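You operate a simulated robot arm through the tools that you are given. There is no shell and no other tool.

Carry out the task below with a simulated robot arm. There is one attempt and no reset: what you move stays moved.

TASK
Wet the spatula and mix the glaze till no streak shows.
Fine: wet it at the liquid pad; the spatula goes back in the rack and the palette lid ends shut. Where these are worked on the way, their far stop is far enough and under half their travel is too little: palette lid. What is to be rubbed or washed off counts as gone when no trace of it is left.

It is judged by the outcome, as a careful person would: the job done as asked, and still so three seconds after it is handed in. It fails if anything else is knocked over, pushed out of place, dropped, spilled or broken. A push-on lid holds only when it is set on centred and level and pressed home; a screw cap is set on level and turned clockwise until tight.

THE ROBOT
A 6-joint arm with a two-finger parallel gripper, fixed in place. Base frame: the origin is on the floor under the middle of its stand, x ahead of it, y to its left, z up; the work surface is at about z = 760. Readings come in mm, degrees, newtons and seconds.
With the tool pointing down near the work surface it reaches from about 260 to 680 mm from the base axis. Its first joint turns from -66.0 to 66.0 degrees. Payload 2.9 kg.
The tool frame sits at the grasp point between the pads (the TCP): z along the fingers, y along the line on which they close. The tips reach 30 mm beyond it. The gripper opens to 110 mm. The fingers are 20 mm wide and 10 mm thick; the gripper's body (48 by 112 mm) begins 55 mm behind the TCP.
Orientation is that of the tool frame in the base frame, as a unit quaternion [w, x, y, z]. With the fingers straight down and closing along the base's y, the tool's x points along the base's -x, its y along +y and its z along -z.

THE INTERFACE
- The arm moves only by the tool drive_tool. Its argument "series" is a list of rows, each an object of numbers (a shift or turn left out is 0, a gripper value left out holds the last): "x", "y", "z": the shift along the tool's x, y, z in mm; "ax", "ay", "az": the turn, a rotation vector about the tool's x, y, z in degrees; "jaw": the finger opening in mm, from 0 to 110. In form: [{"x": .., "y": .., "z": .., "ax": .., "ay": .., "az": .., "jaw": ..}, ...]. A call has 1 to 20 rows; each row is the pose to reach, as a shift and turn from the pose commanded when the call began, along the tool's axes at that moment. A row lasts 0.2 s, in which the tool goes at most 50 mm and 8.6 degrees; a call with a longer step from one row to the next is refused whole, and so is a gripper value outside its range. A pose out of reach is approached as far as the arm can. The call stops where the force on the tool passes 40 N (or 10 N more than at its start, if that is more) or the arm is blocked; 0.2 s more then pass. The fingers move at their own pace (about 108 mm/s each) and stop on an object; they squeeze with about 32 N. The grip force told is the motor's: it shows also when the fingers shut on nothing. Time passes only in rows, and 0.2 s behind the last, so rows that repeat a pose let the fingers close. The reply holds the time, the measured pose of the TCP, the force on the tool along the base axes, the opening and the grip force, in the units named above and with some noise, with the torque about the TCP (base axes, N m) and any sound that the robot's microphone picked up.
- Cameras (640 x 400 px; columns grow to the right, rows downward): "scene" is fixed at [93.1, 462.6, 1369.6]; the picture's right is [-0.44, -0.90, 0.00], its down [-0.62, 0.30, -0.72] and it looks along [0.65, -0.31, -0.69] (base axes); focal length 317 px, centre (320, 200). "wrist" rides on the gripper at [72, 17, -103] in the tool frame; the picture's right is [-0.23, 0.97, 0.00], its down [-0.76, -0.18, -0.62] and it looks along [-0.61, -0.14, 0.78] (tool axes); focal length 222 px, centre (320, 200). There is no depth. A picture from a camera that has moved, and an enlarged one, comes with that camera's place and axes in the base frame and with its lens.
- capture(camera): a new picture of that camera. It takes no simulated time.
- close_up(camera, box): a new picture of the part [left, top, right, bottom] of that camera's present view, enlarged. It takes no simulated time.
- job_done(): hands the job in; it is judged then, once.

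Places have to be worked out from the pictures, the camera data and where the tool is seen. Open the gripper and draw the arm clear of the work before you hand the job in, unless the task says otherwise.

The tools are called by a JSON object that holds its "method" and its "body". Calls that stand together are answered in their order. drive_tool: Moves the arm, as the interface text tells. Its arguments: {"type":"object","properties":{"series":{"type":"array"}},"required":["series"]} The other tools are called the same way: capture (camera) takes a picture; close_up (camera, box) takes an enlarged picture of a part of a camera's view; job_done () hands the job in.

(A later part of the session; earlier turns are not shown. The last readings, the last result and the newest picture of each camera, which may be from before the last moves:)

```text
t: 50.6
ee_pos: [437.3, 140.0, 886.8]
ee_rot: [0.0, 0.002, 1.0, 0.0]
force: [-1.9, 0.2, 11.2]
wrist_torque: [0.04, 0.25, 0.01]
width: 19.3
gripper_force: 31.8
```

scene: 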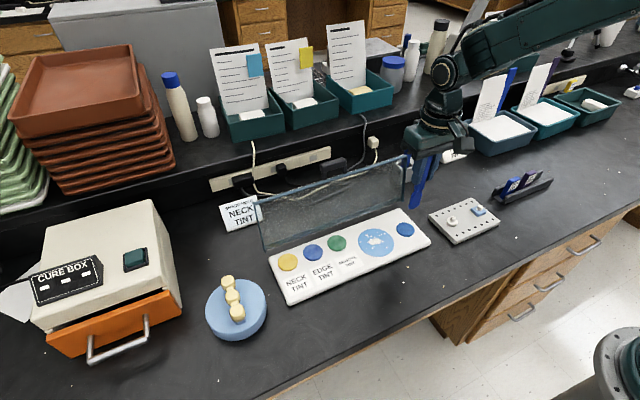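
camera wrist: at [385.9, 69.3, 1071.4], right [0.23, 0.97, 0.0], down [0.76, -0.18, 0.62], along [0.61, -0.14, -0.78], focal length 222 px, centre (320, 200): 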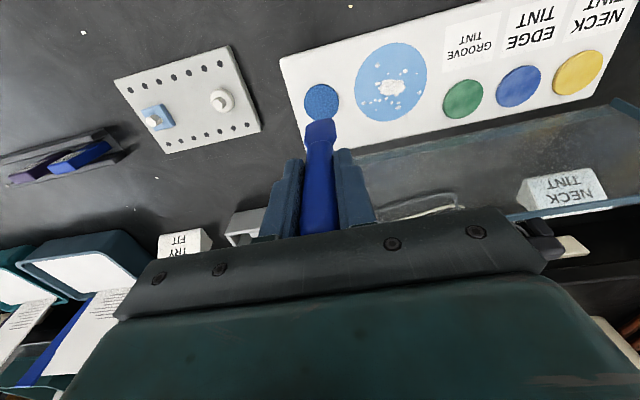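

Contact found at TCP z≈886.5 (11 N). I'll ease by 0.4 mm and make a first slow stroke across the middle and back.

{"method": "drive_tool", "body": {"series": [{"z": -0.4, "jaw": 14}, {"x": -8, "z": -0.4}, {"x": -16, "z": -0.4}, {"x": -24, "z": -0.4}, {"x": -32, "z": -0.4}, {"x": -40, "z": -0.4}, {"x": -48, "z": -0.4}, {"x": -56, "z": -0.4}, {"x": -62, "z": -0.4}]}}

{"method": "close_up", "body": {"camera": "scene", "box": [340, 195, 430, 265]}}

{"method": "close_up", "body": {"camera": "wrist", "box": [220, 40, 420, 160]}}

```text
t: 52.6
ee_pos: [498.8, 139.5, 887.3]
ee_rot: [-0.001, 0.001, 1.0, 0.0]
force: [-6.1, -0.3, 22.5]
wrist_torque: [0.03, 0.71, 0.03]
width: 19.2
gripper_force: 31.1
```

```text
5.71 times, centred on (385, 230) of scene
camera zoom: at [92.6, 462.6, 1369.7], right [-0.44, -0.9, 0.0], down [-0.62, 0.3, -0.72], along [0.65, -0.31, -0.69], focal length 1812 px, centre (-51, 29)
```

zoom: 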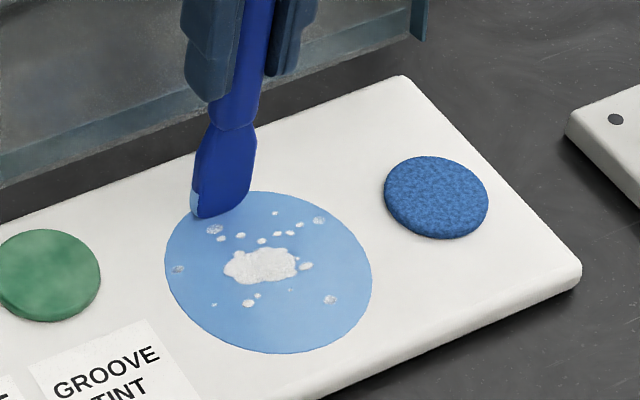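

```text
3.20 times, centred on (320, 100) of wrist
camera zoom: at [427.0, 156.5, 989.9], right [0.23, 0.97, 0.0], down [0.76, -0.18, 0.62], along [0.61, -0.14, -0.78], focal length 711 px, centre (320, 520)
```

zoom: 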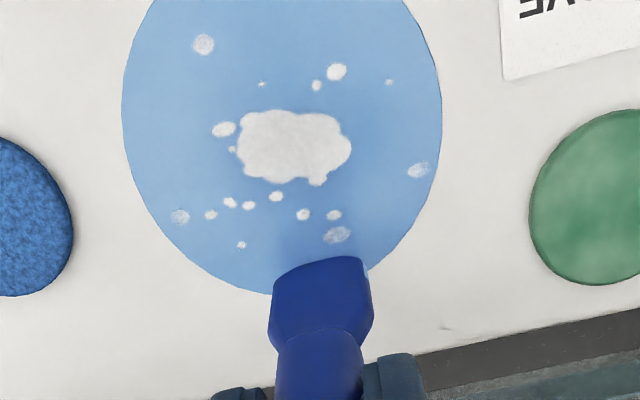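

The far end presses harder (22 N), so the surface/arm has a slight slope; no visible change in streaks after one stroke yet. I'll compensate the slope and do several back-and-forth strokes over the middle, then compare.

{"method": "drive_tool", "body": {"series": [{"x": 0, "z": -1.0}, {"x": 10, "z": -0.8}, {"x": 20, "z": -0.7}, {"x": 30, "z": -0.5}, {"x": 40, "z": -0.3}, {"x": 50, "z": -0.2}, {"x": 60, "z": 0}, {"x": 50, "z": -0.2}, {"x": 40, "z": -0.3}, {"x": 30, "z": -0.5}, {"x": 20, "z": -0.7}, {"x": 10, "z": -0.8}, {"x": 0, "z": -1.0}, {"x": 10, "z": -0.8}, {"x": 20, "z": -0.7}, {"x": 30, "z": -0.5}, {"x": 40, "z": -0.3}, {"x": 50, "z": -0.2}, {"x": 60, "z": 0}]}}

{"method": "close_up", "body": {"camera": "scene", "box": [340, 195, 430, 265]}}

```text
t: 56.6
ee_pos: [440.0, 139.3, 884.9]
ee_rot: [0.001, 0.002, 1.0, 0.001]
force: [4.2, -0.1, 11.6]
wrist_torque: [0.03, -0.47, 0.04]
width: 19.2
gripper_force: 32.3
```

```text
5.71 times, centred on (385, 230) of scene
camera zoom: at [93.0, 462.6, 1369.6], right [-0.44, -0.9, 0.0], down [-0.62, 0.3, -0.72], along [0.65, -0.31, -0.69], focal length 1812 px, centre (-51, 29)
```

zoom: 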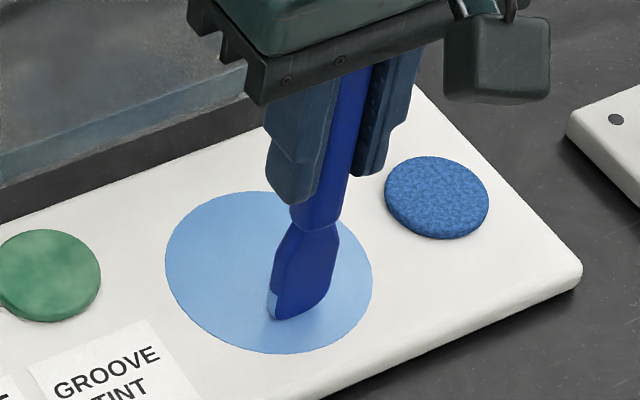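

The streaks appear to have vanished. I'll lift the blade and inspect the whole glaze closely.

{"method": "drive_tool", "body": {"series": [{"z": -5}, {"z": -20}, {"z": -45}, {"x": 10, "z": -70}]}}

{"method": "close_up", "body": {"camera": "scene", "box": [350, 215, 410, 260]}}

{"method": "capture", "body": {"camera": "wrist"}}

```text
t: 57.6
ee_pos: [427.6, 139.2, 956.6]
ee_rot: [-0.001, 0.002, 1.0, 0.0]
force: [-0.8, 1.5, 0.4]
wrist_torque: [0.01, -0.01, -0.02]
width: 19.5
gripper_force: 32.1
```

```text
8.89 times, centred on (380, 238) of scene
camera zoom: at [93.1, 462.6, 1369.6], right [-0.44, -0.9, 0.0], down [-0.62, 0.3, -0.72], along [0.65, -0.31, -0.69], focal length 2818 px, centre (-213, -133)
```

zoom: 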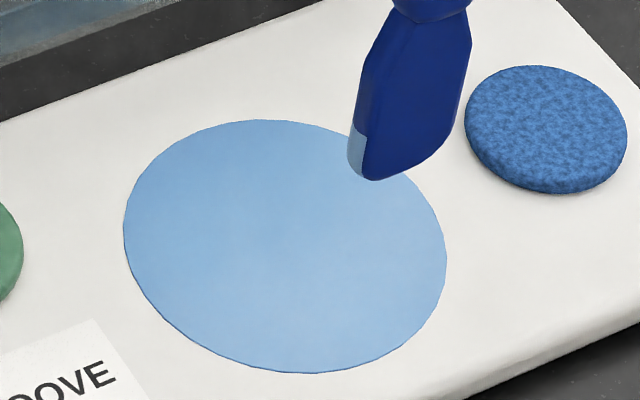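

```text
taken
camera wrist: at [356.7, 156.5, 1059.5], right [0.23, 0.97, 0.0], down [0.76, -0.18, 0.62], along [0.6, -0.14, -0.78], focal length 222 px, centre (320, 200)
```

wrist: 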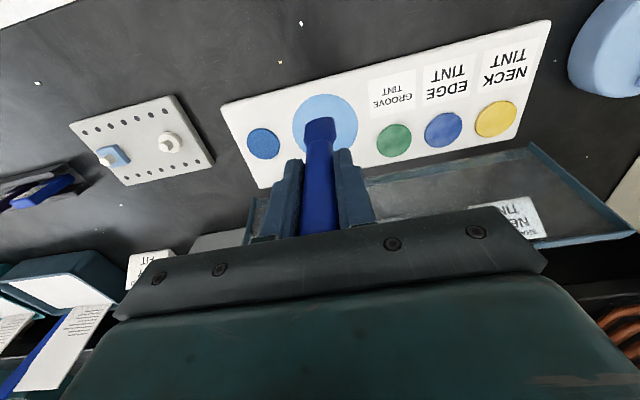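

{"method": "close_up", "body": {"camera": "wrist", "box": [285, 85, 365, 160]}}

{"method": "close_up", "body": {"camera": "scene", "box": [360, 222, 400, 250]}}

```text
5.33 times, centred on (325, 122) of wrist
camera zoom: at [356.7, 156.5, 1059.5], right [0.23, 0.97, 0.0], down [0.76, -0.18, 0.62], along [0.6, -0.14, -0.78], focal length 1185 px, centre (293, 613)
```

zoom: 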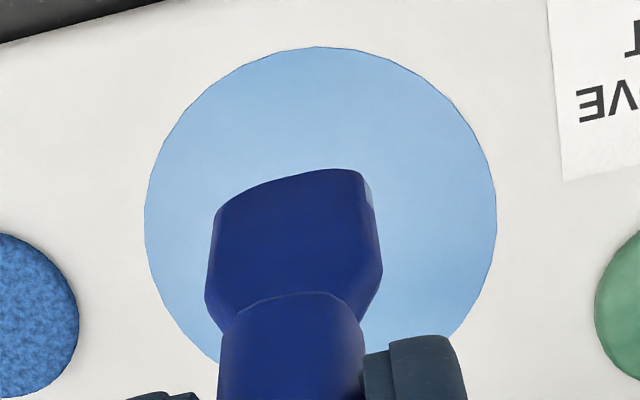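

```text
14.29 times, centred on (380, 236) of scene
camera zoom: at [93.1, 462.6, 1369.6], right [-0.44, -0.9, 0.0], down [-0.62, 0.3, -0.72], along [0.65, -0.31, -0.69], focal length 4530 px, centre (-537, -314)
```

zoom: 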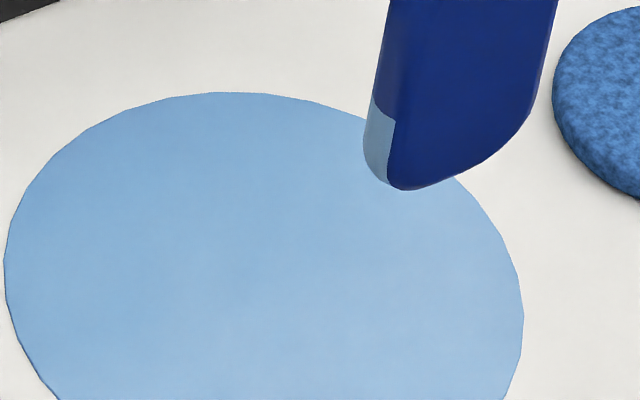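

No streak shows anywhere from either camera. For certainty I'll make two more light strokes along the same known path, then lift again.

{"method": "drive_tool", "body": {"series": [{"x": -10, "z": 30}, {"x": -10, "z": 55}, {"x": -10, "z": 66}, {"x": -10, "z": 69.6}, {"x": -20, "z": 69.4}, {"x": -30, "z": 69.2}, {"x": -40, "z": 69.1}, {"x": -50, "z": 68.9}, {"x": -60, "z": 68.7}, {"x": -68, "z": 68.6}, {"x": -60, "z": 68.7}, {"x": -50, "z": 68.9}, {"x": -40, "z": 69.1}, {"x": -30, "z": 69.2}, {"x": -20, "z": 69.4}, {"x": -10, "z": 69.6}, {"x": -10, "z": 60}, {"x": -5, "z": 30}, {"x": 0, "z": 0}, {"x": 10, "z": -20}]}}

{"method": "close_up", "body": {"camera": "scene", "box": [340, 205, 420, 265]}}

{"method": "capture", "body": {"camera": "scene"}}

```text
t: 61.8
ee_pos: [417.6, 139.4, 974.5]
ee_rot: [0.0, 0.002, 1.0, 0.001]
force: [0.5, -1.0, -0.6]
wrist_torque: [0.0, 0.0, 0.0]
width: 19.7
gripper_force: 31.9
```

```text
6.67 times, centred on (380, 235) of scene
camera zoom: at [93.1, 462.6, 1369.6], right [-0.44, -0.9, 0.0], down [-0.62, 0.3, -0.72], along [0.65, -0.31, -0.69], focal length 2114 px, centre (-80, -33)
```

zoom: 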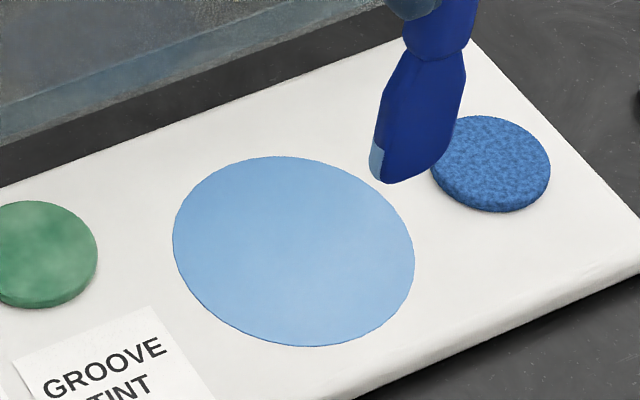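

```text
taken
```

scene: 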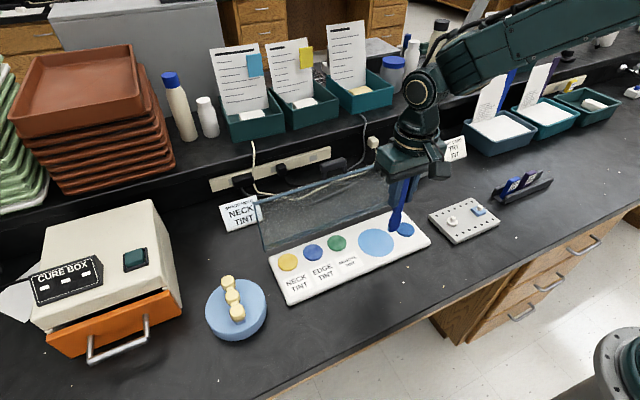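

Glaze is uniformly mixed. Next is returning the spatula; I'll first check that it still sits straight in the grip, using the same zoom as right after pickup.

{"method": "close_up", "body": {"camera": "wrist", "box": [280, 100, 360, 160]}}

```text
6.67 times, centred on (320, 130) of wrist
camera zoom: at [346.2, 155.9, 1078.7], right [0.23, 0.97, 0.0], down [0.76, -0.18, 0.62], along [0.61, -0.14, -0.78], focal length 1481 px, centre (320, 667)
```

zoom: 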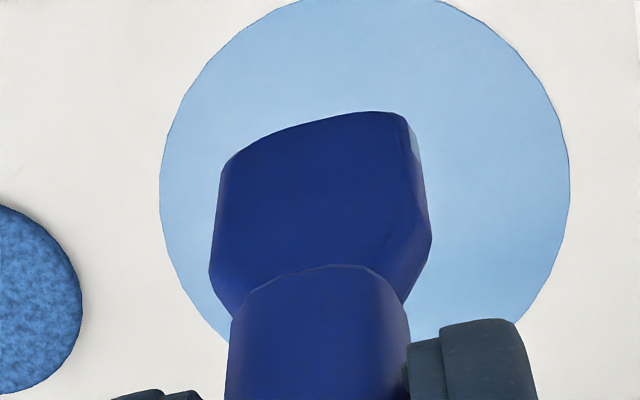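

The spatula sits unchanged in the grip. Carrying it back around the lid's edge to above its slot, staying within safe reach.

{"method": "drive_tool", "body": {"series": [{"x": -14, "y": -45}, {"x": -28, "y": -90}, {"x": -42, "y": -135}, {"x": -56, "y": -180}, {"x": -70, "y": -225}, {"x": -82, "y": -266}, {"x": -120, "y": -266}, {"x": -160, "y": -266, "z": 5}, {"x": -190, "y": -266, "z": 10}, {"x": -212, "y": -266, "z": 14}, {"x": -223.5, "y": -266, "z": 14}, {"x": -223.5, "y": -266, "z": 14}]}}

{"method": "close_up", "body": {"camera": "scene", "box": [380, 90, 480, 190]}}

{"method": "close_up", "body": {"camera": "wrist", "box": [250, 40, 410, 170]}}

```text
t: 64.4
ee_pos: [640.7, -128.1, 961.0]
ee_rot: [-0.001, 0.002, 1.0, 0.0]
force: [0.1, -0.4, -2.0]
wrist_torque: [-0.04, -0.01, 0.0]
width: 19.1
gripper_force: 31.9
```

```text
4.00 times, centred on (430, 140) of scene
camera zoom: at [93.1, 462.6, 1369.6], right [-0.44, -0.9, 0.0], down [-0.62, 0.3, -0.72], along [0.65, -0.31, -0.69], focal length 1268 px, centre (-120, 440)
```

zoom: 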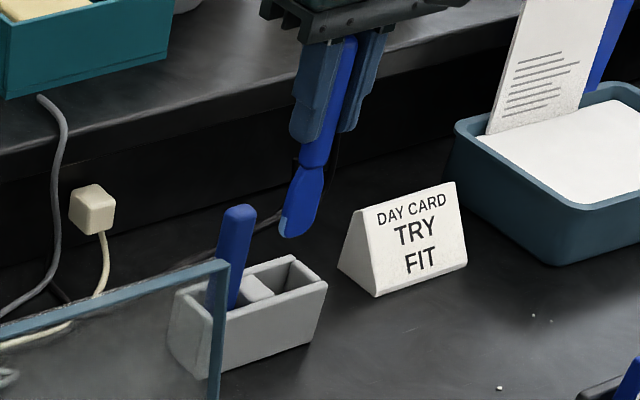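

```text
3.08 times, centred on (330, 105) of wrist
camera zoom: at [570.3, -110.6, 1064.2], right [0.23, 0.97, 0.0], down [0.76, -0.18, 0.62], along [0.61, -0.14, -0.78], focal length 684 px, centre (289, 492)
```

zoom: 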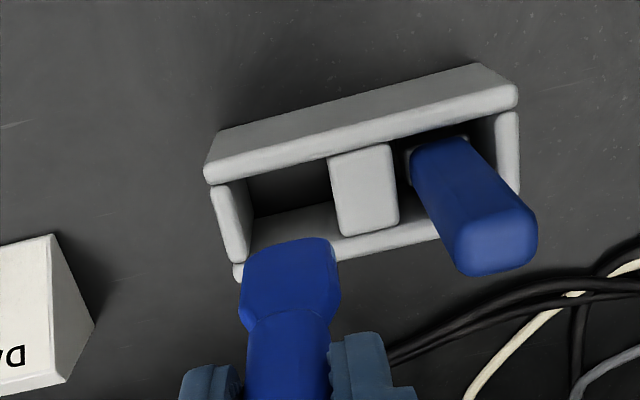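

Aligned over its slot (slot y −142…−110, centre ≈ −126.5). I'll nudge to the exact pickup spot and lower into the slot, checking the force midway.

{"method": "drive_tool", "body": {"series": [{"x": 0.5, "y": 0.6, "z": 10}, {"x": 0.5, "y": 0.6, "z": 20}, {"x": 0.5, "y": 0.6, "z": 30}, {"x": 0.5, "y": 0.6, "z": 38}, {"x": 0.5, "y": 0.6, "z": 45}, {"x": 0.5, "y": 0.6, "z": 52}]}}

{"method": "close_up", "body": {"camera": "wrist", "box": [250, 40, 410, 170]}}

{"method": "close_up", "body": {"camera": "scene", "box": [390, 110, 470, 190]}}

```text
t: 65.8
ee_pos: [639.9, -127.3, 907.7]
ee_rot: [-0.001, 0.002, 1.0, 0.0]
force: [0.2, 0.2, -1.4]
wrist_torque: [0.01, 0.01, 0.02]
width: 19.6
gripper_force: 31.4
```

```text
3.08 times, centred on (330, 105) of wrist
camera zoom: at [569.1, -110.0, 1012.3], right [0.23, 0.97, 0.0], down [0.76, -0.18, 0.62], along [0.61, -0.14, -0.78], focal length 684 px, centre (289, 492)
```

zoom: 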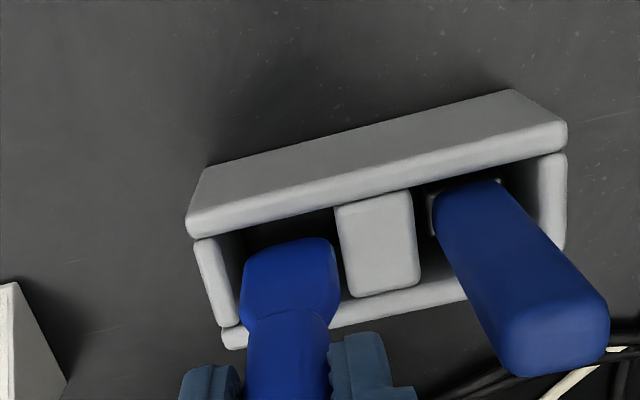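

```text
5.00 times, centred on (430, 150) of scene
camera zoom: at [93.1, 462.6, 1369.6], right [-0.44, -0.9, 0.0], down [-0.62, 0.3, -0.72], along [0.65, -0.31, -0.69], focal length 1585 px, centre (-230, 450)
```

zoom: 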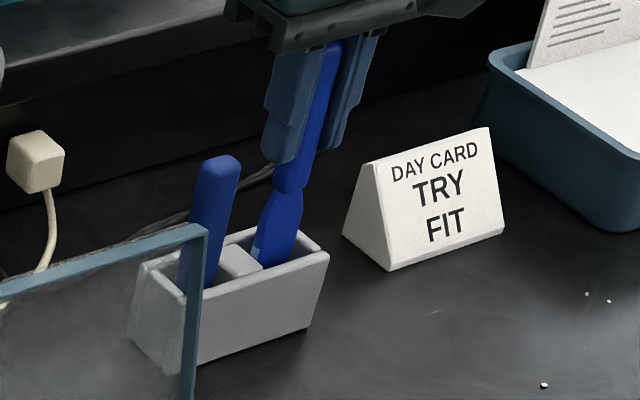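

The blade is entering the slot freely. Continuing down to just above the original resting height.

{"method": "drive_tool", "body": {"series": [{"x": -0.4, "z": 8}, {"x": -0.4, "z": 16}, {"x": -0.4, "z": 24}, {"x": -0.4, "z": 31}, {"x": -0.4, "z": 35}]}}

{"method": "close_up", "body": {"camera": "scene", "box": [390, 110, 470, 190]}}

```text
t: 67.0
ee_pos: [641.3, -127.4, 873.8]
ee_rot: [0.0, 0.002, 1.0, -0.001]
force: [-0.1, 0.9, -0.8]
wrist_torque: [-0.03, 0.03, 0.0]
width: 19.6
gripper_force: 31.8
```

```text
5.00 times, centred on (430, 150) of scene
camera zoom: at [93.1, 462.6, 1369.6], right [-0.44, -0.9, 0.0], down [-0.62, 0.3, -0.72], along [0.65, -0.31, -0.69], focal length 1585 px, centre (-230, 450)
```

zoom: 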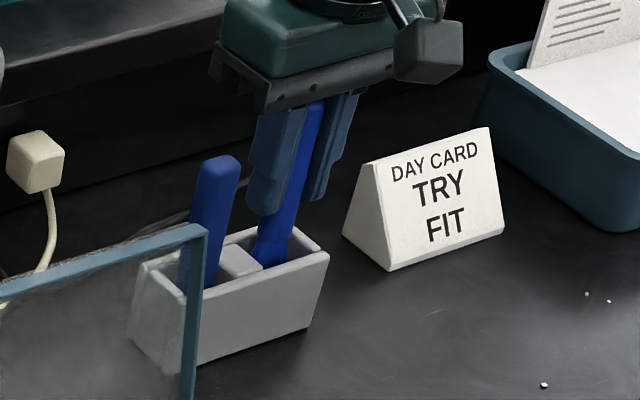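

{"method": "drive_tool", "body": {"series": [{"z": 1}, {"z": 2}]}}

```text
t: 67.6
ee_pos: [639.9, -125.4, 871.9]
ee_rot: [0.0, 0.002, 1.0, 0.0]
force: [-0.4, -1.4, 0.0]
wrist_torque: [0.04, 0.03, -0.02]
width: 19.5
gripper_force: 32.1
```

{"method": "drive_tool", "body": {"series": [{"z": 0.8}, {"z": 1.6}]}}

```text
t: 68.2
ee_pos: [642.1, -127.1, 871.4]
ee_rot: [0.0, 0.002, 1.0, 0.0]
force: [1.1, -0.2, -0.2]
wrist_torque: [0.0, -0.02, -0.02]
width: 19.6
gripper_force: 32.0
```

{"method": "drive_tool", "body": {"series": [{"z": 0.8}, {"z": 1.6}]}}

```text
t: 68.8
ee_pos: [640.8, -126.1, 870.5]
ee_rot: [0.0, 0.001, 1.0, 0.0]
force: [-1.2, 0.1, 2.6]
wrist_torque: [0.03, 0.08, 0.03]
width: 19.2
gripper_force: 32.6
```

Slight contact with the rack floor (2.6 N). Releasing gently, opening only to 42 mm so the finger stays clear of the brush.

{"method": "drive_tool", "body": {"series": [{"jaw": 24}, {"jaw": 32}, {"jaw": 42}, {"jaw": 42}]}}

{"method": "close_up", "body": {"camera": "wrist", "box": [240, 80, 400, 200]}}

{"method": "close_up", "body": {"camera": "scene", "box": [390, 110, 470, 190]}}

```text
t: 69.8
ee_pos: [642.0, -126.4, 870.8]
ee_rot: [0.0, 0.001, 1.0, 0.001]
force: [-0.4, -1.0, -0.5]
wrist_torque: [0.01, 0.02, 0.03]
width: 41.8
gripper_force: 0.0
```

```text
3.33 times, centred on (320, 140) of wrist
camera zoom: at [570.0, -109.6, 973.2], right [0.23, 0.97, 0.0], down [0.76, -0.18, 0.62], along [0.61, -0.14, -0.78], focal length 740 px, centre (320, 400)
```

zoom: 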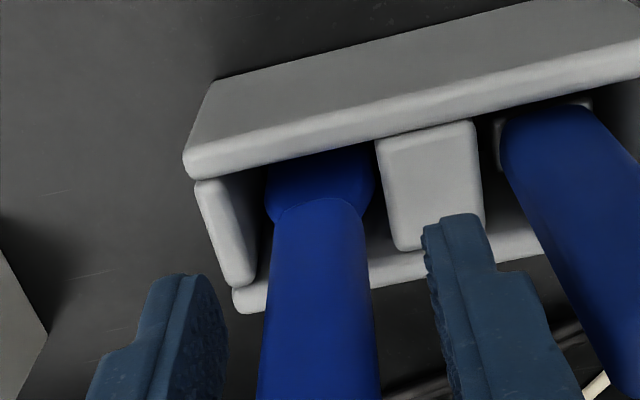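

```text
5.00 times, centred on (430, 150) of scene
camera zoom: at [93.1, 462.6, 1369.6], right [-0.44, -0.9, 0.0], down [-0.62, 0.3, -0.72], along [0.65, -0.31, -0.69], focal length 1585 px, centre (-230, 450)
```

zoom: 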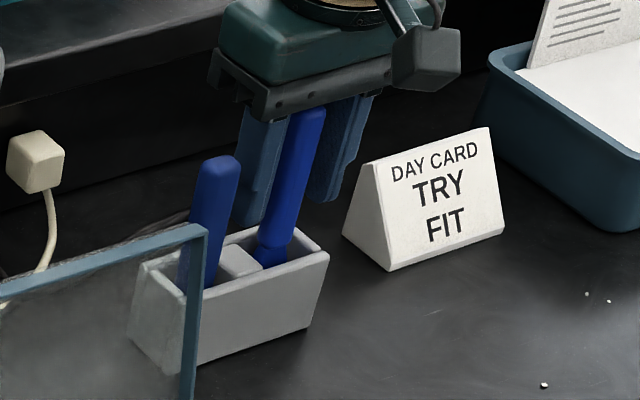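

The spatula is free and standing in its slot. Rising straight up clear of it.

{"method": "drive_tool", "body": {"series": [{"z": -10}, {"z": -25}, {"z": -45}, {"z": -70}, {"z": -95}]}}

{"method": "capture", "body": {"camera": "scene"}}

{"method": "capture", "body": {"camera": "wrist"}}

```text
t: 71.0
ee_pos: [641.6, -126.3, 965.3]
ee_rot: [0.0, 0.002, 1.0, 0.0]
force: [0.3, 0.0, 0.2]
wrist_torque: [-0.01, -0.02, 0.01]
width: 42.0
gripper_force: 0.1
```

```text
taken
```

scene: 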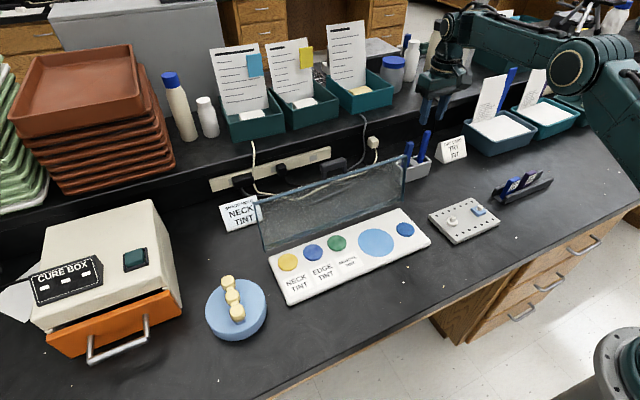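

```text
taken
camera wrist: at [570.0, -109.5, 1069.3], right [0.23, 0.97, 0.0], down [0.76, -0.18, 0.62], along [0.61, -0.14, -0.78], focal length 222 px, centre (320, 200)
```

wrist: 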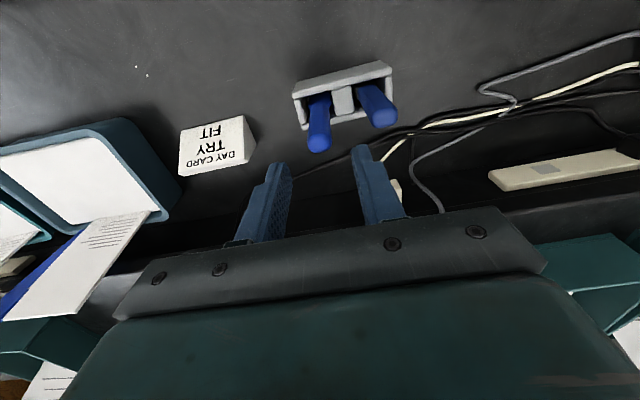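

Both tools stand in the rack. Now to close the lid: moving inward, up, and across to look at the handle on the open lid.

{"method": "drive_tool", "body": {"series": [{"x": 40}, {"x": 80}, {"x": 82, "z": -35}, {"x": 85, "y": 30, "z": -66}, {"x": 90, "y": 75, "z": -66, "jaw": 60}, {"x": 95, "y": 120, "z": -66, "jaw": 80}, {"x": 100, "y": 165, "z": -66, "jaw": 100}, {"x": 105, "y": 210, "z": -66}, {"x": 110, "y": 255, "z": -66}, {"x": 115, "y": 295, "z": -66}, {"x": 120, "y": 326, "z": -66}, {"x": 120, "y": 326, "z": -66}]}}

{"method": "capture", "body": {"camera": "wrist"}}

{"method": "capture", "body": {"camera": "scene"}}

```text
t: 73.6
ee_pos: [521.3, 201.7, 1031.1]
ee_rot: [0.001, 0.002, 1.0, 0.0]
force: [-0.8, 0.7, -0.2]
wrist_torque: [0.01, -0.04, -0.02]
width: 99.8
gripper_force: 0.1
```

```text
taken
camera wrist: at [450.2, 218.9, 1134.4], right [0.23, 0.97, 0.0], down [0.76, -0.18, 0.62], along [0.61, -0.14, -0.78], focal length 222 px, centre (320, 200)
```

wrist: 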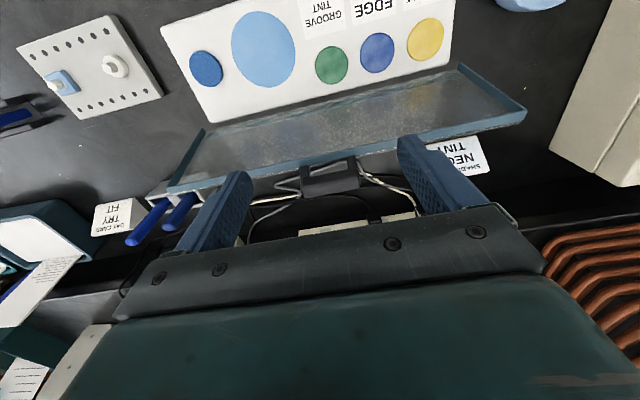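

```text
taken
```

scene: 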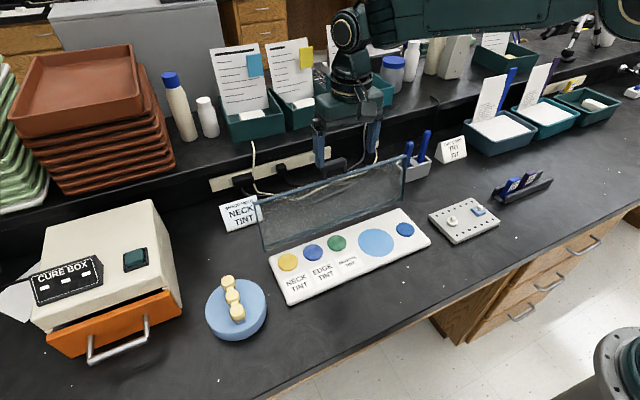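

{"method": "close_up", "body": {"camera": "wrist", "box": [230, 130, 430, 240]}}

{"method": "close_up", "body": {"camera": "scene", "box": [290, 130, 390, 210]}}

```text
3.20 times, centred on (330, 185) of wrist
camera zoom: at [450.2, 218.9, 1134.4], right [0.23, 0.97, 0.0], down [0.76, -0.18, 0.62], along [0.61, -0.14, -0.78], focal length 711 px, centre (288, 248)
```

zoom: 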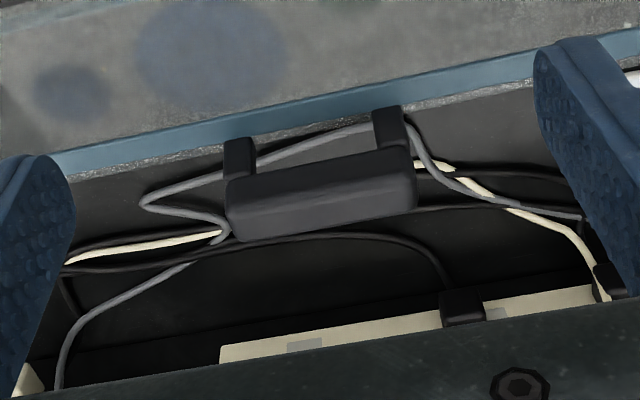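

```text
5.00 times, centred on (340, 170) of scene
camera zoom: at [93.0, 462.7, 1369.6], right [-0.44, -0.9, 0.0], down [-0.62, 0.3, -0.72], along [0.65, -0.31, -0.69], focal length 1585 px, centre (220, 350)
```

zoom: 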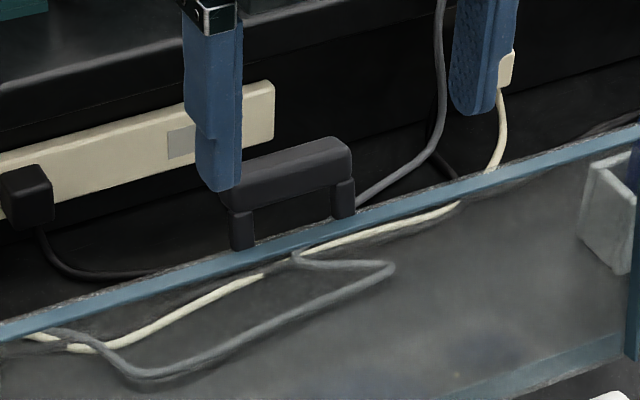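

The handle bar on the open lid is at about (580, 199.5, 945). I'll position above it, fingers straddling its ends along y.

{"method": "drive_tool", "body": {"series": [{"x": -29, "y": -1, "z": 10, "jaw": 90}, {"x": -57.5, "y": -1.9, "z": 20, "jaw": 86}, {"x": -57.5, "y": -1.9, "z": 31, "jaw": 86}, {"x": -57.5, "y": -1.9, "z": 31, "jaw": 86}]}}

{"method": "close_up", "body": {"camera": "wrist", "box": [220, 80, 440, 220]}}

{"method": "close_up", "body": {"camera": "scene", "box": [290, 110, 390, 200]}}

```text
t: 74.6
ee_pos: [578.8, 199.2, 1000.2]
ee_rot: [0.0, 0.002, 1.0, 0.0]
force: [0.2, 0.1, 1.1]
wrist_torque: [0.01, -0.01, 0.02]
width: 85.6
gripper_force: 0.0
```

```text
2.86 times, centred on (330, 150) of wrist
camera zoom: at [507.5, 216.0, 1103.0], right [0.23, 0.97, 0.0], down [0.76, -0.18, 0.62], along [0.61, -0.14, -0.78], focal length 635 px, centre (291, 343)
```

zoom: 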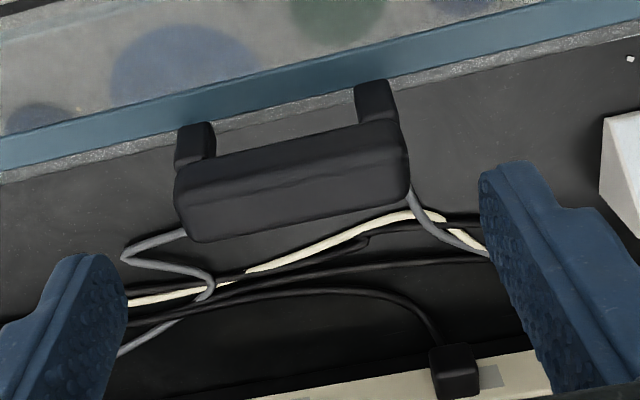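

```text
4.44 times, centred on (340, 155) of scene
camera zoom: at [93.1, 462.6, 1369.6], right [-0.44, -0.9, 0.0], down [-0.62, 0.3, -0.72], along [0.65, -0.31, -0.69], focal length 1409 px, centre (231, 400)
```

zoom: 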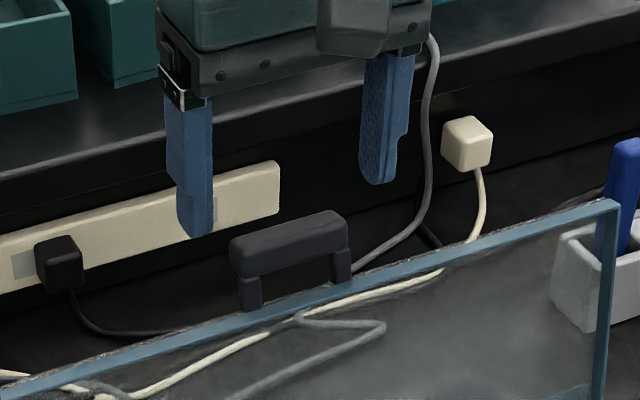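

The bar is centred between the fingers, slightly nearer to the robot than the gripper. I'll adjust and lower so the fingertips reach just past the bar's ends.

{"method": "drive_tool", "body": {"series": [{"x": 2.5, "y": 0.9, "z": 12, "jaw": 86}, {"x": 2.5, "y": 0.9, "z": 24, "jaw": 86}, {"x": 2.5, "y": 0.9, "z": 33, "jaw": 86}, {"x": 2.5, "y": 0.9, "z": 33, "jaw": 78}, {"x": 2.5, "y": 0.9, "z": 33, "jaw": 72}]}}

{"method": "close_up", "body": {"camera": "wrist", "box": [220, 80, 440, 220]}}

{"method": "close_up", "body": {"camera": "scene", "box": [290, 110, 390, 200]}}

```text
t: 75.8
ee_pos: [575.5, 199.7, 966.8]
ee_rot: [0.0, 0.002, 1.0, 0.0]
force: [0.9, 0.0, 0.7]
wrist_torque: [0.0, 0.01, 0.02]
width: 72.1
gripper_force: 0.2
```

```text
2.86 times, centred on (330, 150) of wrist
camera zoom: at [505.3, 216.8, 1070.0], right [0.23, 0.97, 0.0], down [0.76, -0.18, 0.62], along [0.61, -0.14, -0.78], focal length 635 px, centre (291, 343)
```

zoom: 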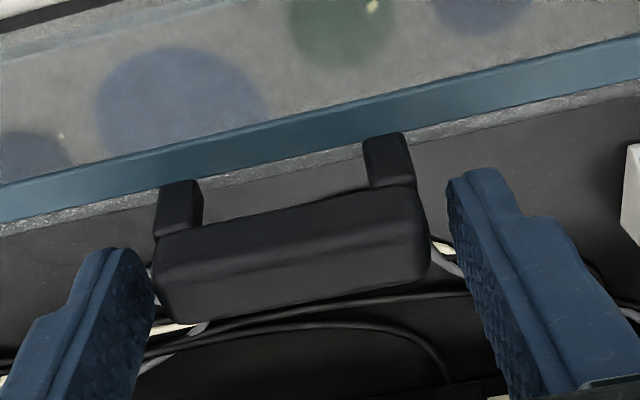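

```text
4.44 times, centred on (340, 155) of scene
camera zoom: at [93.1, 462.6, 1369.6], right [-0.44, -0.9, 0.0], down [-0.62, 0.3, -0.72], along [0.65, -0.31, -0.69], focal length 1409 px, centre (231, 400)
```

zoom: 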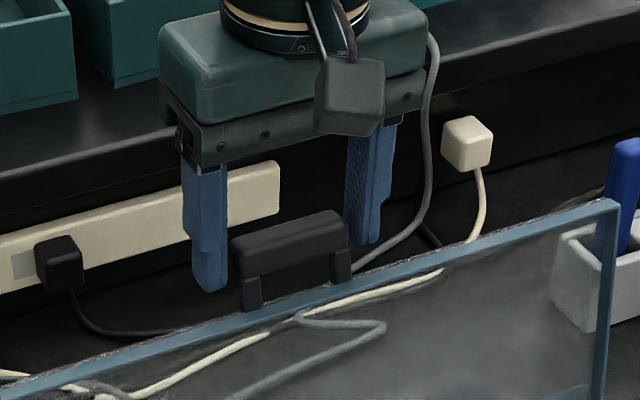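

The fingertips flank both bar ends with even gaps. Closing gently and watching side force.

{"method": "drive_tool", "body": {"series": [{"jaw": 68}, {"jaw": 65}, {"jaw": 62}, {"jaw": 58}, {"jaw": 54}, {"jaw": 54}]}}

{"method": "close_up", "body": {"camera": "wrist", "box": [220, 80, 440, 220]}}

```text
t: 77.2
ee_pos: [576.6, 199.6, 965.9]
ee_rot: [0.0, 0.002, 1.0, -0.001]
force: [0.4, 0.2, 0.4]
wrist_torque: [0.01, -0.06, 0.09]
width: 59.7
gripper_force: 44.8
```

```text
2.86 times, centred on (330, 150) of wrist
camera zoom: at [505.3, 216.9, 1070.1], right [0.23, 0.97, 0.0], down [0.76, -0.18, 0.62], along [0.61, -0.14, -0.78], focal length 635 px, centre (291, 343)
```

zoom: 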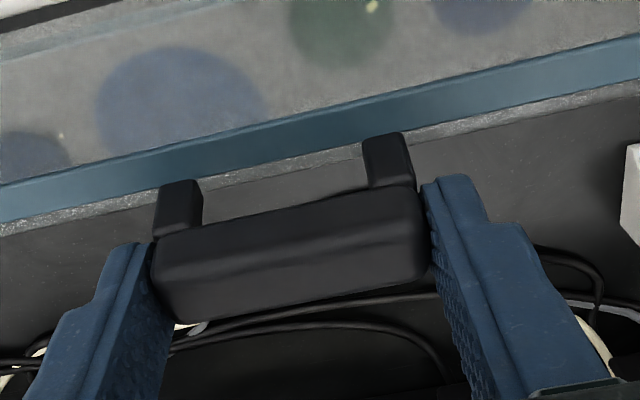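

Bar gripped with no side force. Now I'll guide the lid back down along the reverse arc, beginning with the first 20°.

{"method": "drive_tool", "body": {"series": [{"x": 6, "z": -1}, {"x": 12.9, "z": -1.7}, {"x": 20, "z": -2.1}, {"x": 27.4, "z": -2.3}, {"x": 34.6, "z": -2.1}, {"x": 41.9, "z": -1.7}]}}

{"method": "capture", "body": {"camera": "scene"}}

```text
t: 78.6
ee_pos: [535.7, 200.1, 970.1]
ee_rot: [0.001, 0.0, 1.0, 0.0]
force: [7.9, 7.0, 14.3]
wrist_torque: [-0.1, -1.31, 0.51]
width: 59.9
gripper_force: 44.9
```

```text
taken
```

scene: 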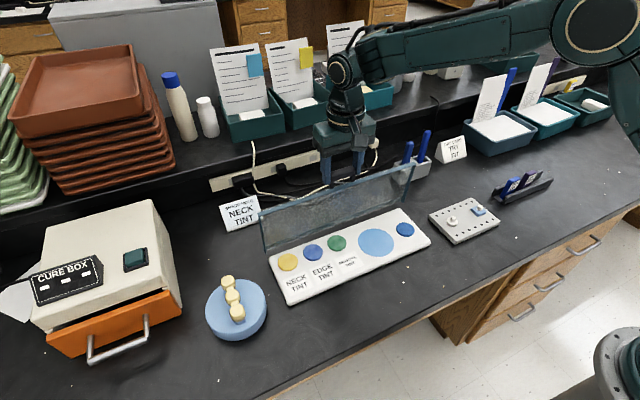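

Lid is coming forward at ~85°; a bit of upward reaction, so I'll ride 1 mm higher and continue to ~60°.

{"method": "drive_tool", "body": {"series": [{"x": 7.2, "z": -0.4}, {"x": 14.5, "z": 0.9}, {"x": 21.6, "z": 2.3}, {"x": 28.7, "z": 4.1}, {"x": 35.7, "z": 6.2}, {"x": 42.6, "z": 8.5}, {"x": 49.4, "z": 11.2}, {"x": 56, "z": 14}]}}

{"method": "capture", "body": {"camera": "scene"}}

```text
t: 80.4
ee_pos: [478.7, 200.4, 952.9]
ee_rot: [-0.001, 0.0, 1.0, 0.0]
force: [2.8, 14.2, -4.8]
wrist_torque: [-0.03, -0.09, 0.07]
width: 60.9
gripper_force: 7.7
```

```text
taken
```

scene: 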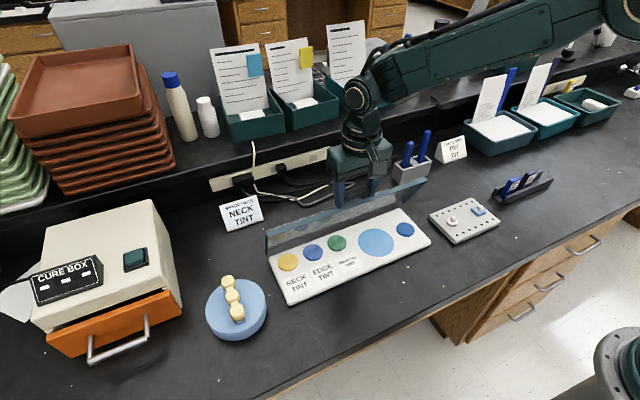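

The grip reading dropped to 7.7 N; checking how the bar sits between the fingers before moving on.

{"method": "close_up", "body": {"camera": "wrist", "box": [220, 80, 440, 220]}}

{"method": "close_up", "body": {"camera": "scene", "box": [310, 130, 420, 220]}}

```text
2.86 times, centred on (330, 150) of wrist
camera zoom: at [408.4, 216.4, 1056.0], right [0.23, 0.97, 0.0], down [0.76, -0.18, 0.62], along [0.6, -0.14, -0.78], focal length 635 px, centre (291, 343)
```

zoom: 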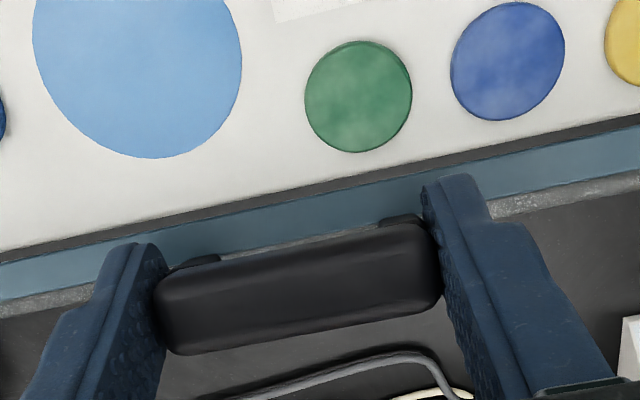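

```text
4.44 times, centred on (365, 175) of scene
camera zoom: at [93.2, 463.0, 1369.5], right [-0.44, -0.9, 0.0], down [-0.62, 0.3, -0.72], along [0.65, -0.31, -0.69], focal length 1409 px, centre (120, 311)
```

zoom: 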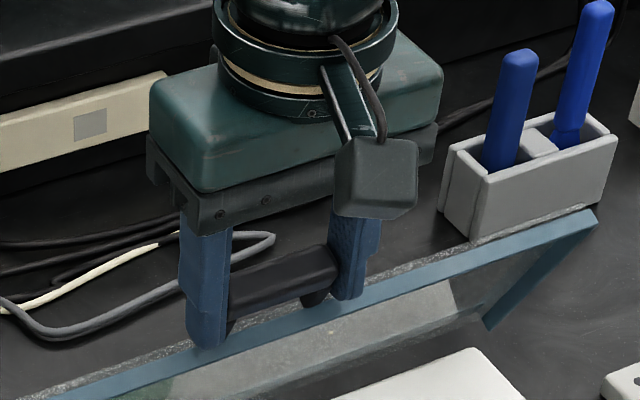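

The bar is still held but has slipped a few millimetres toward the pads' far edge. I'll hold still a moment to let the fingers re-squeeze, and re-read.

{"method": "drive_tool", "body": {"series": [{"jaw": 52}, {"jaw": 50}]}}

{"method": "close_up", "body": {"camera": "wrist", "box": [220, 80, 440, 220]}}

```text
t: 81.0
ee_pos: [479.4, 198.9, 952.6]
ee_rot: [-0.002, 0.0, 1.0, 0.0]
force: [0.6, 19.4, -10.8]
wrist_torque: [-0.12, 0.49, 0.1]
width: 60.3
gripper_force: 45.1
```

```text
2.86 times, centred on (330, 150) of wrist
camera zoom: at [408.3, 216.8, 1056.6], right [0.23, 0.97, 0.0], down [0.76, -0.18, 0.62], along [0.6, -0.14, -0.78], focal length 635 px, centre (291, 343)
```

zoom: 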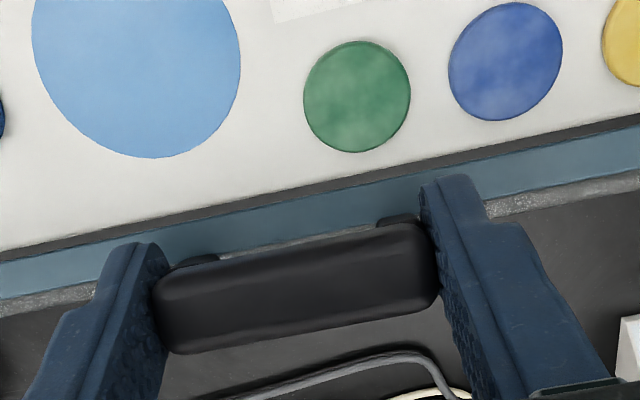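

Grip is firm again (45 N). From the wrist view the lid is at ~68° with the bar about 6 mm behind the pad centre; I'll continue the arc from this true position in moderate steps, easing y by +2.5 mm.

{"method": "drive_tool", "body": {"series": [{"x": 7.5, "y": 1.2, "z": 3.4, "jaw": 50}, {"x": 15, "y": 2.5, "z": 7.1}, {"x": 21.4, "y": 2.5, "z": 10.7}, {"x": 27.6, "y": 2.5, "z": 14.5}, {"x": 33.6, "y": 2.5, "z": 18.6}, {"x": 39.5, "y": 2.5, "z": 23}]}}

{"method": "close_up", "body": {"camera": "wrist", "box": [220, 80, 440, 220]}}

{"method": "capture", "body": {"camera": "scene"}}

```text
t: 82.4
ee_pos: [438.8, 200.7, 929.7]
ee_rot: [-0.001, 0.003, 1.0, -0.001]
force: [5.0, -17.2, 8.8]
wrist_torque: [0.0, -1.36, 0.74]
width: 59.9
gripper_force: 45.6
```

```text
2.86 times, centred on (330, 150) of wrist
camera zoom: at [367.9, 217.4, 1035.1], right [0.23, 0.97, 0.0], down [0.76, -0.18, 0.62], along [0.6, -0.15, -0.78], focal length 635 px, centre (291, 343)
```

zoom: 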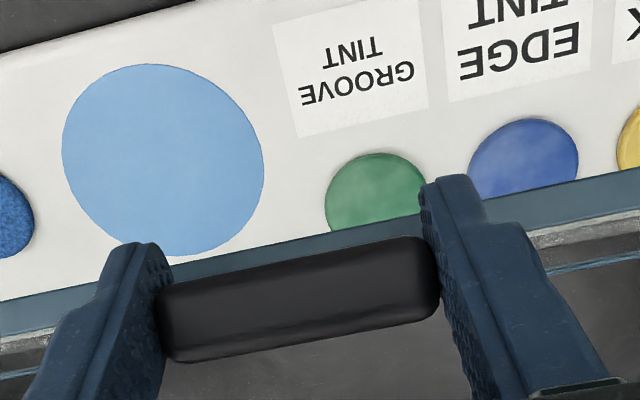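

```text
taken
```

scene: 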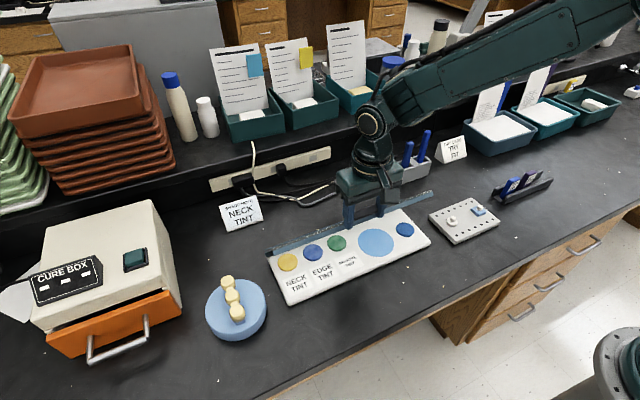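

The lid is at ~53°; the bar keeps lagging because it has to pivot inside the pads (1.4 N·m friction). I'll now rotate the gripper together with the lid (tool tilting forward as it closes) so it no longer needs to pivot, starting with 10°.

{"method": "drive_tool", "body": {"series": [{"x": 3.2, "y": -0.6, "z": 2.4, "ay": -1.25}, {"x": 6.4, "y": -1.2, "z": 4.9, "ay": -2.5}, {"x": 12.6, "y": -1.2, "z": 10.2, "ay": -5}, {"x": 18.5, "y": -1.2, "z": 15.6, "ay": -7.5}, {"x": 24.2, "y": -1.2, "z": 21.4, "ay": -10}]}}

{"method": "close_up", "body": {"camera": "wrist", "box": [220, 80, 440, 220]}}

```text
t: 83.6
ee_pos: [415.8, 200.8, 909.0]
ee_rot: [0.087, 0.001, 0.996, 0.0]
force: [-12.3, -13.4, 17.9]
wrist_torque: [-0.4, -0.83, 0.13]
width: 59.7
gripper_force: 44.3
```

```text
2.86 times, centred on (330, 150) of wrist
camera zoom: at [326.2, 216.9, 999.1], right [0.23, 0.97, 0.04], down [0.64, -0.18, 0.74], along [0.73, -0.14, -0.67], focal length 635 px, centre (291, 343)
```

zoom: 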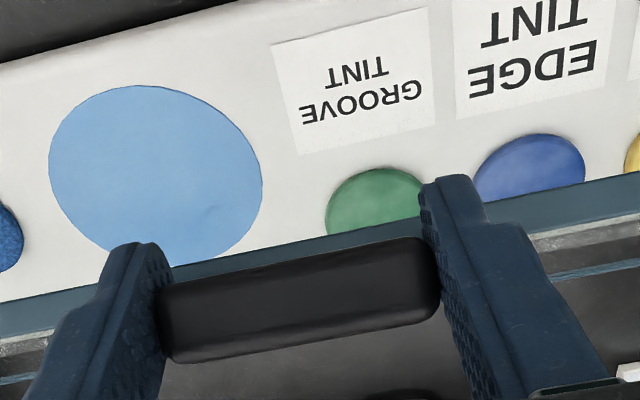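

The bar no longer slips with the tool rotating along (lid ≈43°). There's some radial compression (~20 N), so I'll ease slightly outward and continue another 10°.

{"method": "drive_tool", "body": {"series": [{"x": 0.5, "y": -0.5, "z": -0.7}, {"x": 7.0, "y": -1, "z": 4.0, "ay": -2.5}, {"x": 13.3, "y": -1, "z": 9.2, "ay": -5}, {"x": 19.3, "y": -1, "z": 14.5, "ay": -7.5}, {"x": 25.2, "y": -1, "z": 20.1, "ay": -10}]}}

{"method": "close_up", "body": {"camera": "wrist", "box": [220, 80, 440, 220]}}

{"method": "capture", "body": {"camera": "scene"}}

```text
t: 84.8
ee_pos: [395.2, 199.4, 884.9]
ee_rot: [0.174, 0.001, 0.985, 0.001]
force: [4.9, 3.9, -4.6]
wrist_torque: [-1.07, 0.12, 0.17]
width: 59.6
gripper_force: 45.2
```

```text
2.86 times, centred on (330, 150) of wrist
camera zoom: at [292.5, 216.7, 957.8], right [0.21, 0.97, 0.08], down [0.5, -0.18, 0.85], along [0.84, -0.14, -0.53], focal length 635 px, centre (291, 343)
```

zoom: 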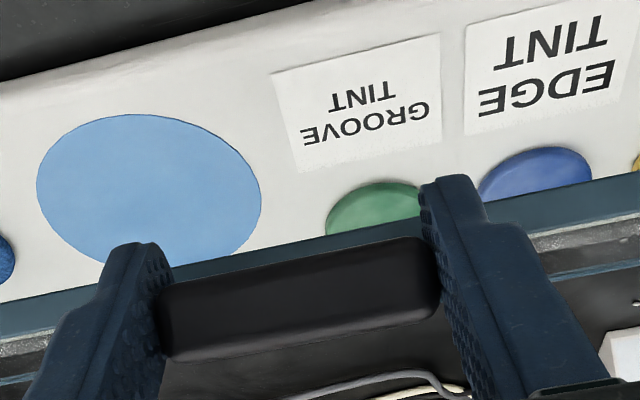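

```text
taken
```

scene: 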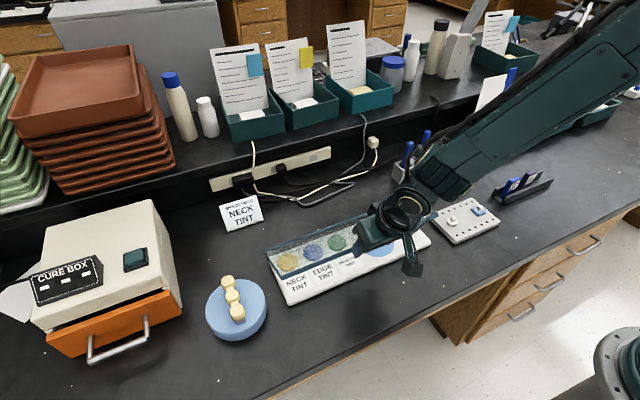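

Forces are now small and the bar stays put; lid ≈33°. Continuing another 10° with the tool tilting along.

{"method": "drive_tool", "body": {"series": [{"x": 6.4, "z": 4.8, "ay": -2.5}, {"x": 12.7, "z": 10.1, "ay": -5}, {"x": 18.8, "z": 15.4, "ay": -7.5}, {"x": 24.6, "z": 21.1, "ay": -10}]}}

{"method": "close_up", "body": {"camera": "wrist", "box": [220, 80, 440, 220]}}

{"method": "close_up", "body": {"camera": "scene", "box": [250, 170, 450, 320]}}

```text
t: 85.8
ee_pos: [379.8, 199.3, 859.0]
ee_rot: [0.261, 0.002, 0.965, 0.001]
force: [6.6, 2.2, 5.0]
wrist_torque: [-0.18, -1.2, 0.47]
width: 60.2
gripper_force: 44.9
```

```text
2.86 times, centred on (330, 150) of wrist
camera zoom: at [266.6, 217.0, 911.2], right [0.2, 0.97, 0.12], down [0.34, -0.18, 0.92], along [0.92, -0.14, -0.37], focal length 635 px, centre (291, 343)
```

zoom: 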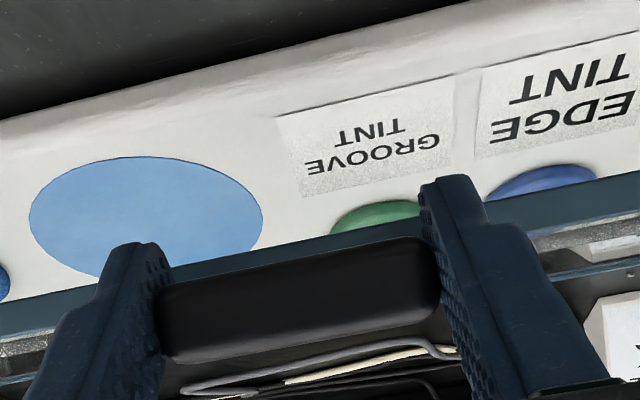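

```text
2.67 times, centred on (350, 245) of scene
camera zoom: at [93.1, 462.7, 1369.6], right [-0.44, -0.9, 0.0], down [-0.62, 0.3, -0.72], along [0.65, -0.31, -0.69], focal length 846 px, centre (240, 80)
```

zoom: 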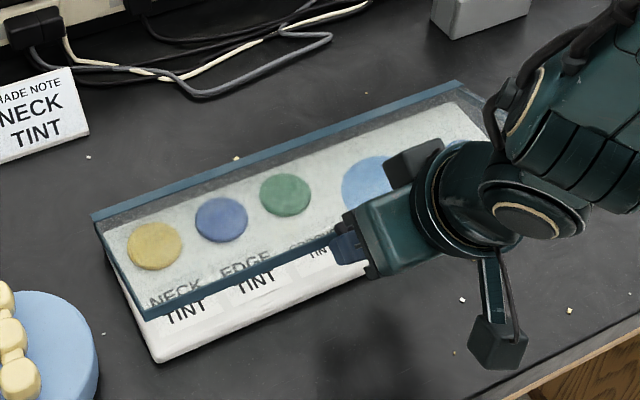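

Lid ≈23°, well held. Another 10°.

{"method": "drive_tool", "body": {"series": [{"x": 6.5, "z": 4.9, "ay": -2.5}, {"x": 12.9, "z": 9.9, "ay": -5}, {"x": 18.9, "z": 15.3, "ay": -7.5}, {"x": 24.6, "z": 20.9, "ay": -10}]}}

{"method": "close_up", "body": {"camera": "wrist", "box": [220, 80, 440, 220]}}

{"method": "close_up", "body": {"camera": "scene", "box": [250, 170, 450, 320]}}

```text
t: 86.8
ee_pos: [369.8, 200.1, 827.3]
ee_rot: [0.344, 0.001, 0.939, 0.0]
force: [26.7, 3.7, -1.3]
wrist_torque: [-0.58, -0.78, 0.26]
width: 59.9
gripper_force: 45.0
```

```text
2.86 times, centred on (330, 150) of wrist
camera zoom: at [248.9, 217.2, 859.3], right [0.18, 0.97, 0.15], down [0.18, -0.18, 0.97], along [0.97, -0.15, -0.21], focal length 635 px, centre (291, 343)
```

zoom: 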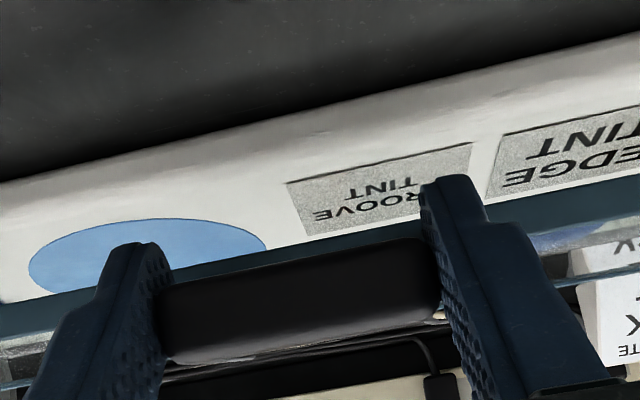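

```text
2.67 times, centred on (350, 245) of scene
camera zoom: at [93.7, 462.7, 1369.5], right [-0.44, -0.9, 0.0], down [-0.62, 0.3, -0.72], along [0.65, -0.31, -0.69], focal length 846 px, centre (240, 80)
```

zoom: 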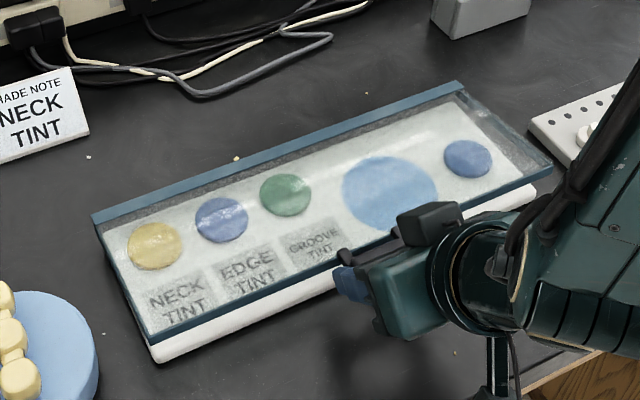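

Lid ≈13°; there's a +27 N pull in x, so I'll ease inward by ~1 mm and go on to about 4°, where the fingertips stay ~10 mm above the bench.

{"method": "drive_tool", "body": {"series": [{"x": -0.7, "z": 0.6}, {"x": 5.7, "z": 5.5, "ay": -2.5}, {"x": 11.8, "z": 10.7, "ay": -5}]}}

{"method": "close_up", "body": {"camera": "scene", "box": [250, 170, 450, 320]}}

```text
t: 87.6
ee_pos: [367.0, 199.7, 810.9]
ee_rot: [0.383, 0.002, 0.924, -0.001]
force: [27.3, 4.1, -1.9]
wrist_torque: [-0.4, -0.38, 0.13]
width: 59.9
gripper_force: 44.9
```

```text
2.67 times, centred on (350, 245) of scene
camera zoom: at [93.7, 462.7, 1369.5], right [-0.44, -0.9, 0.0], down [-0.62, 0.3, -0.72], along [0.65, -0.31, -0.69], focal length 846 px, centre (240, 80)
```

zoom: 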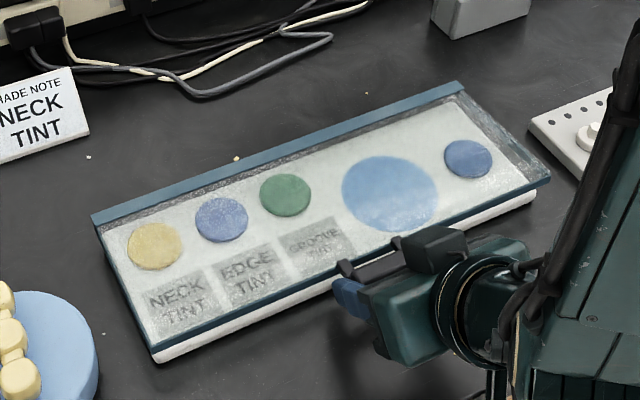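

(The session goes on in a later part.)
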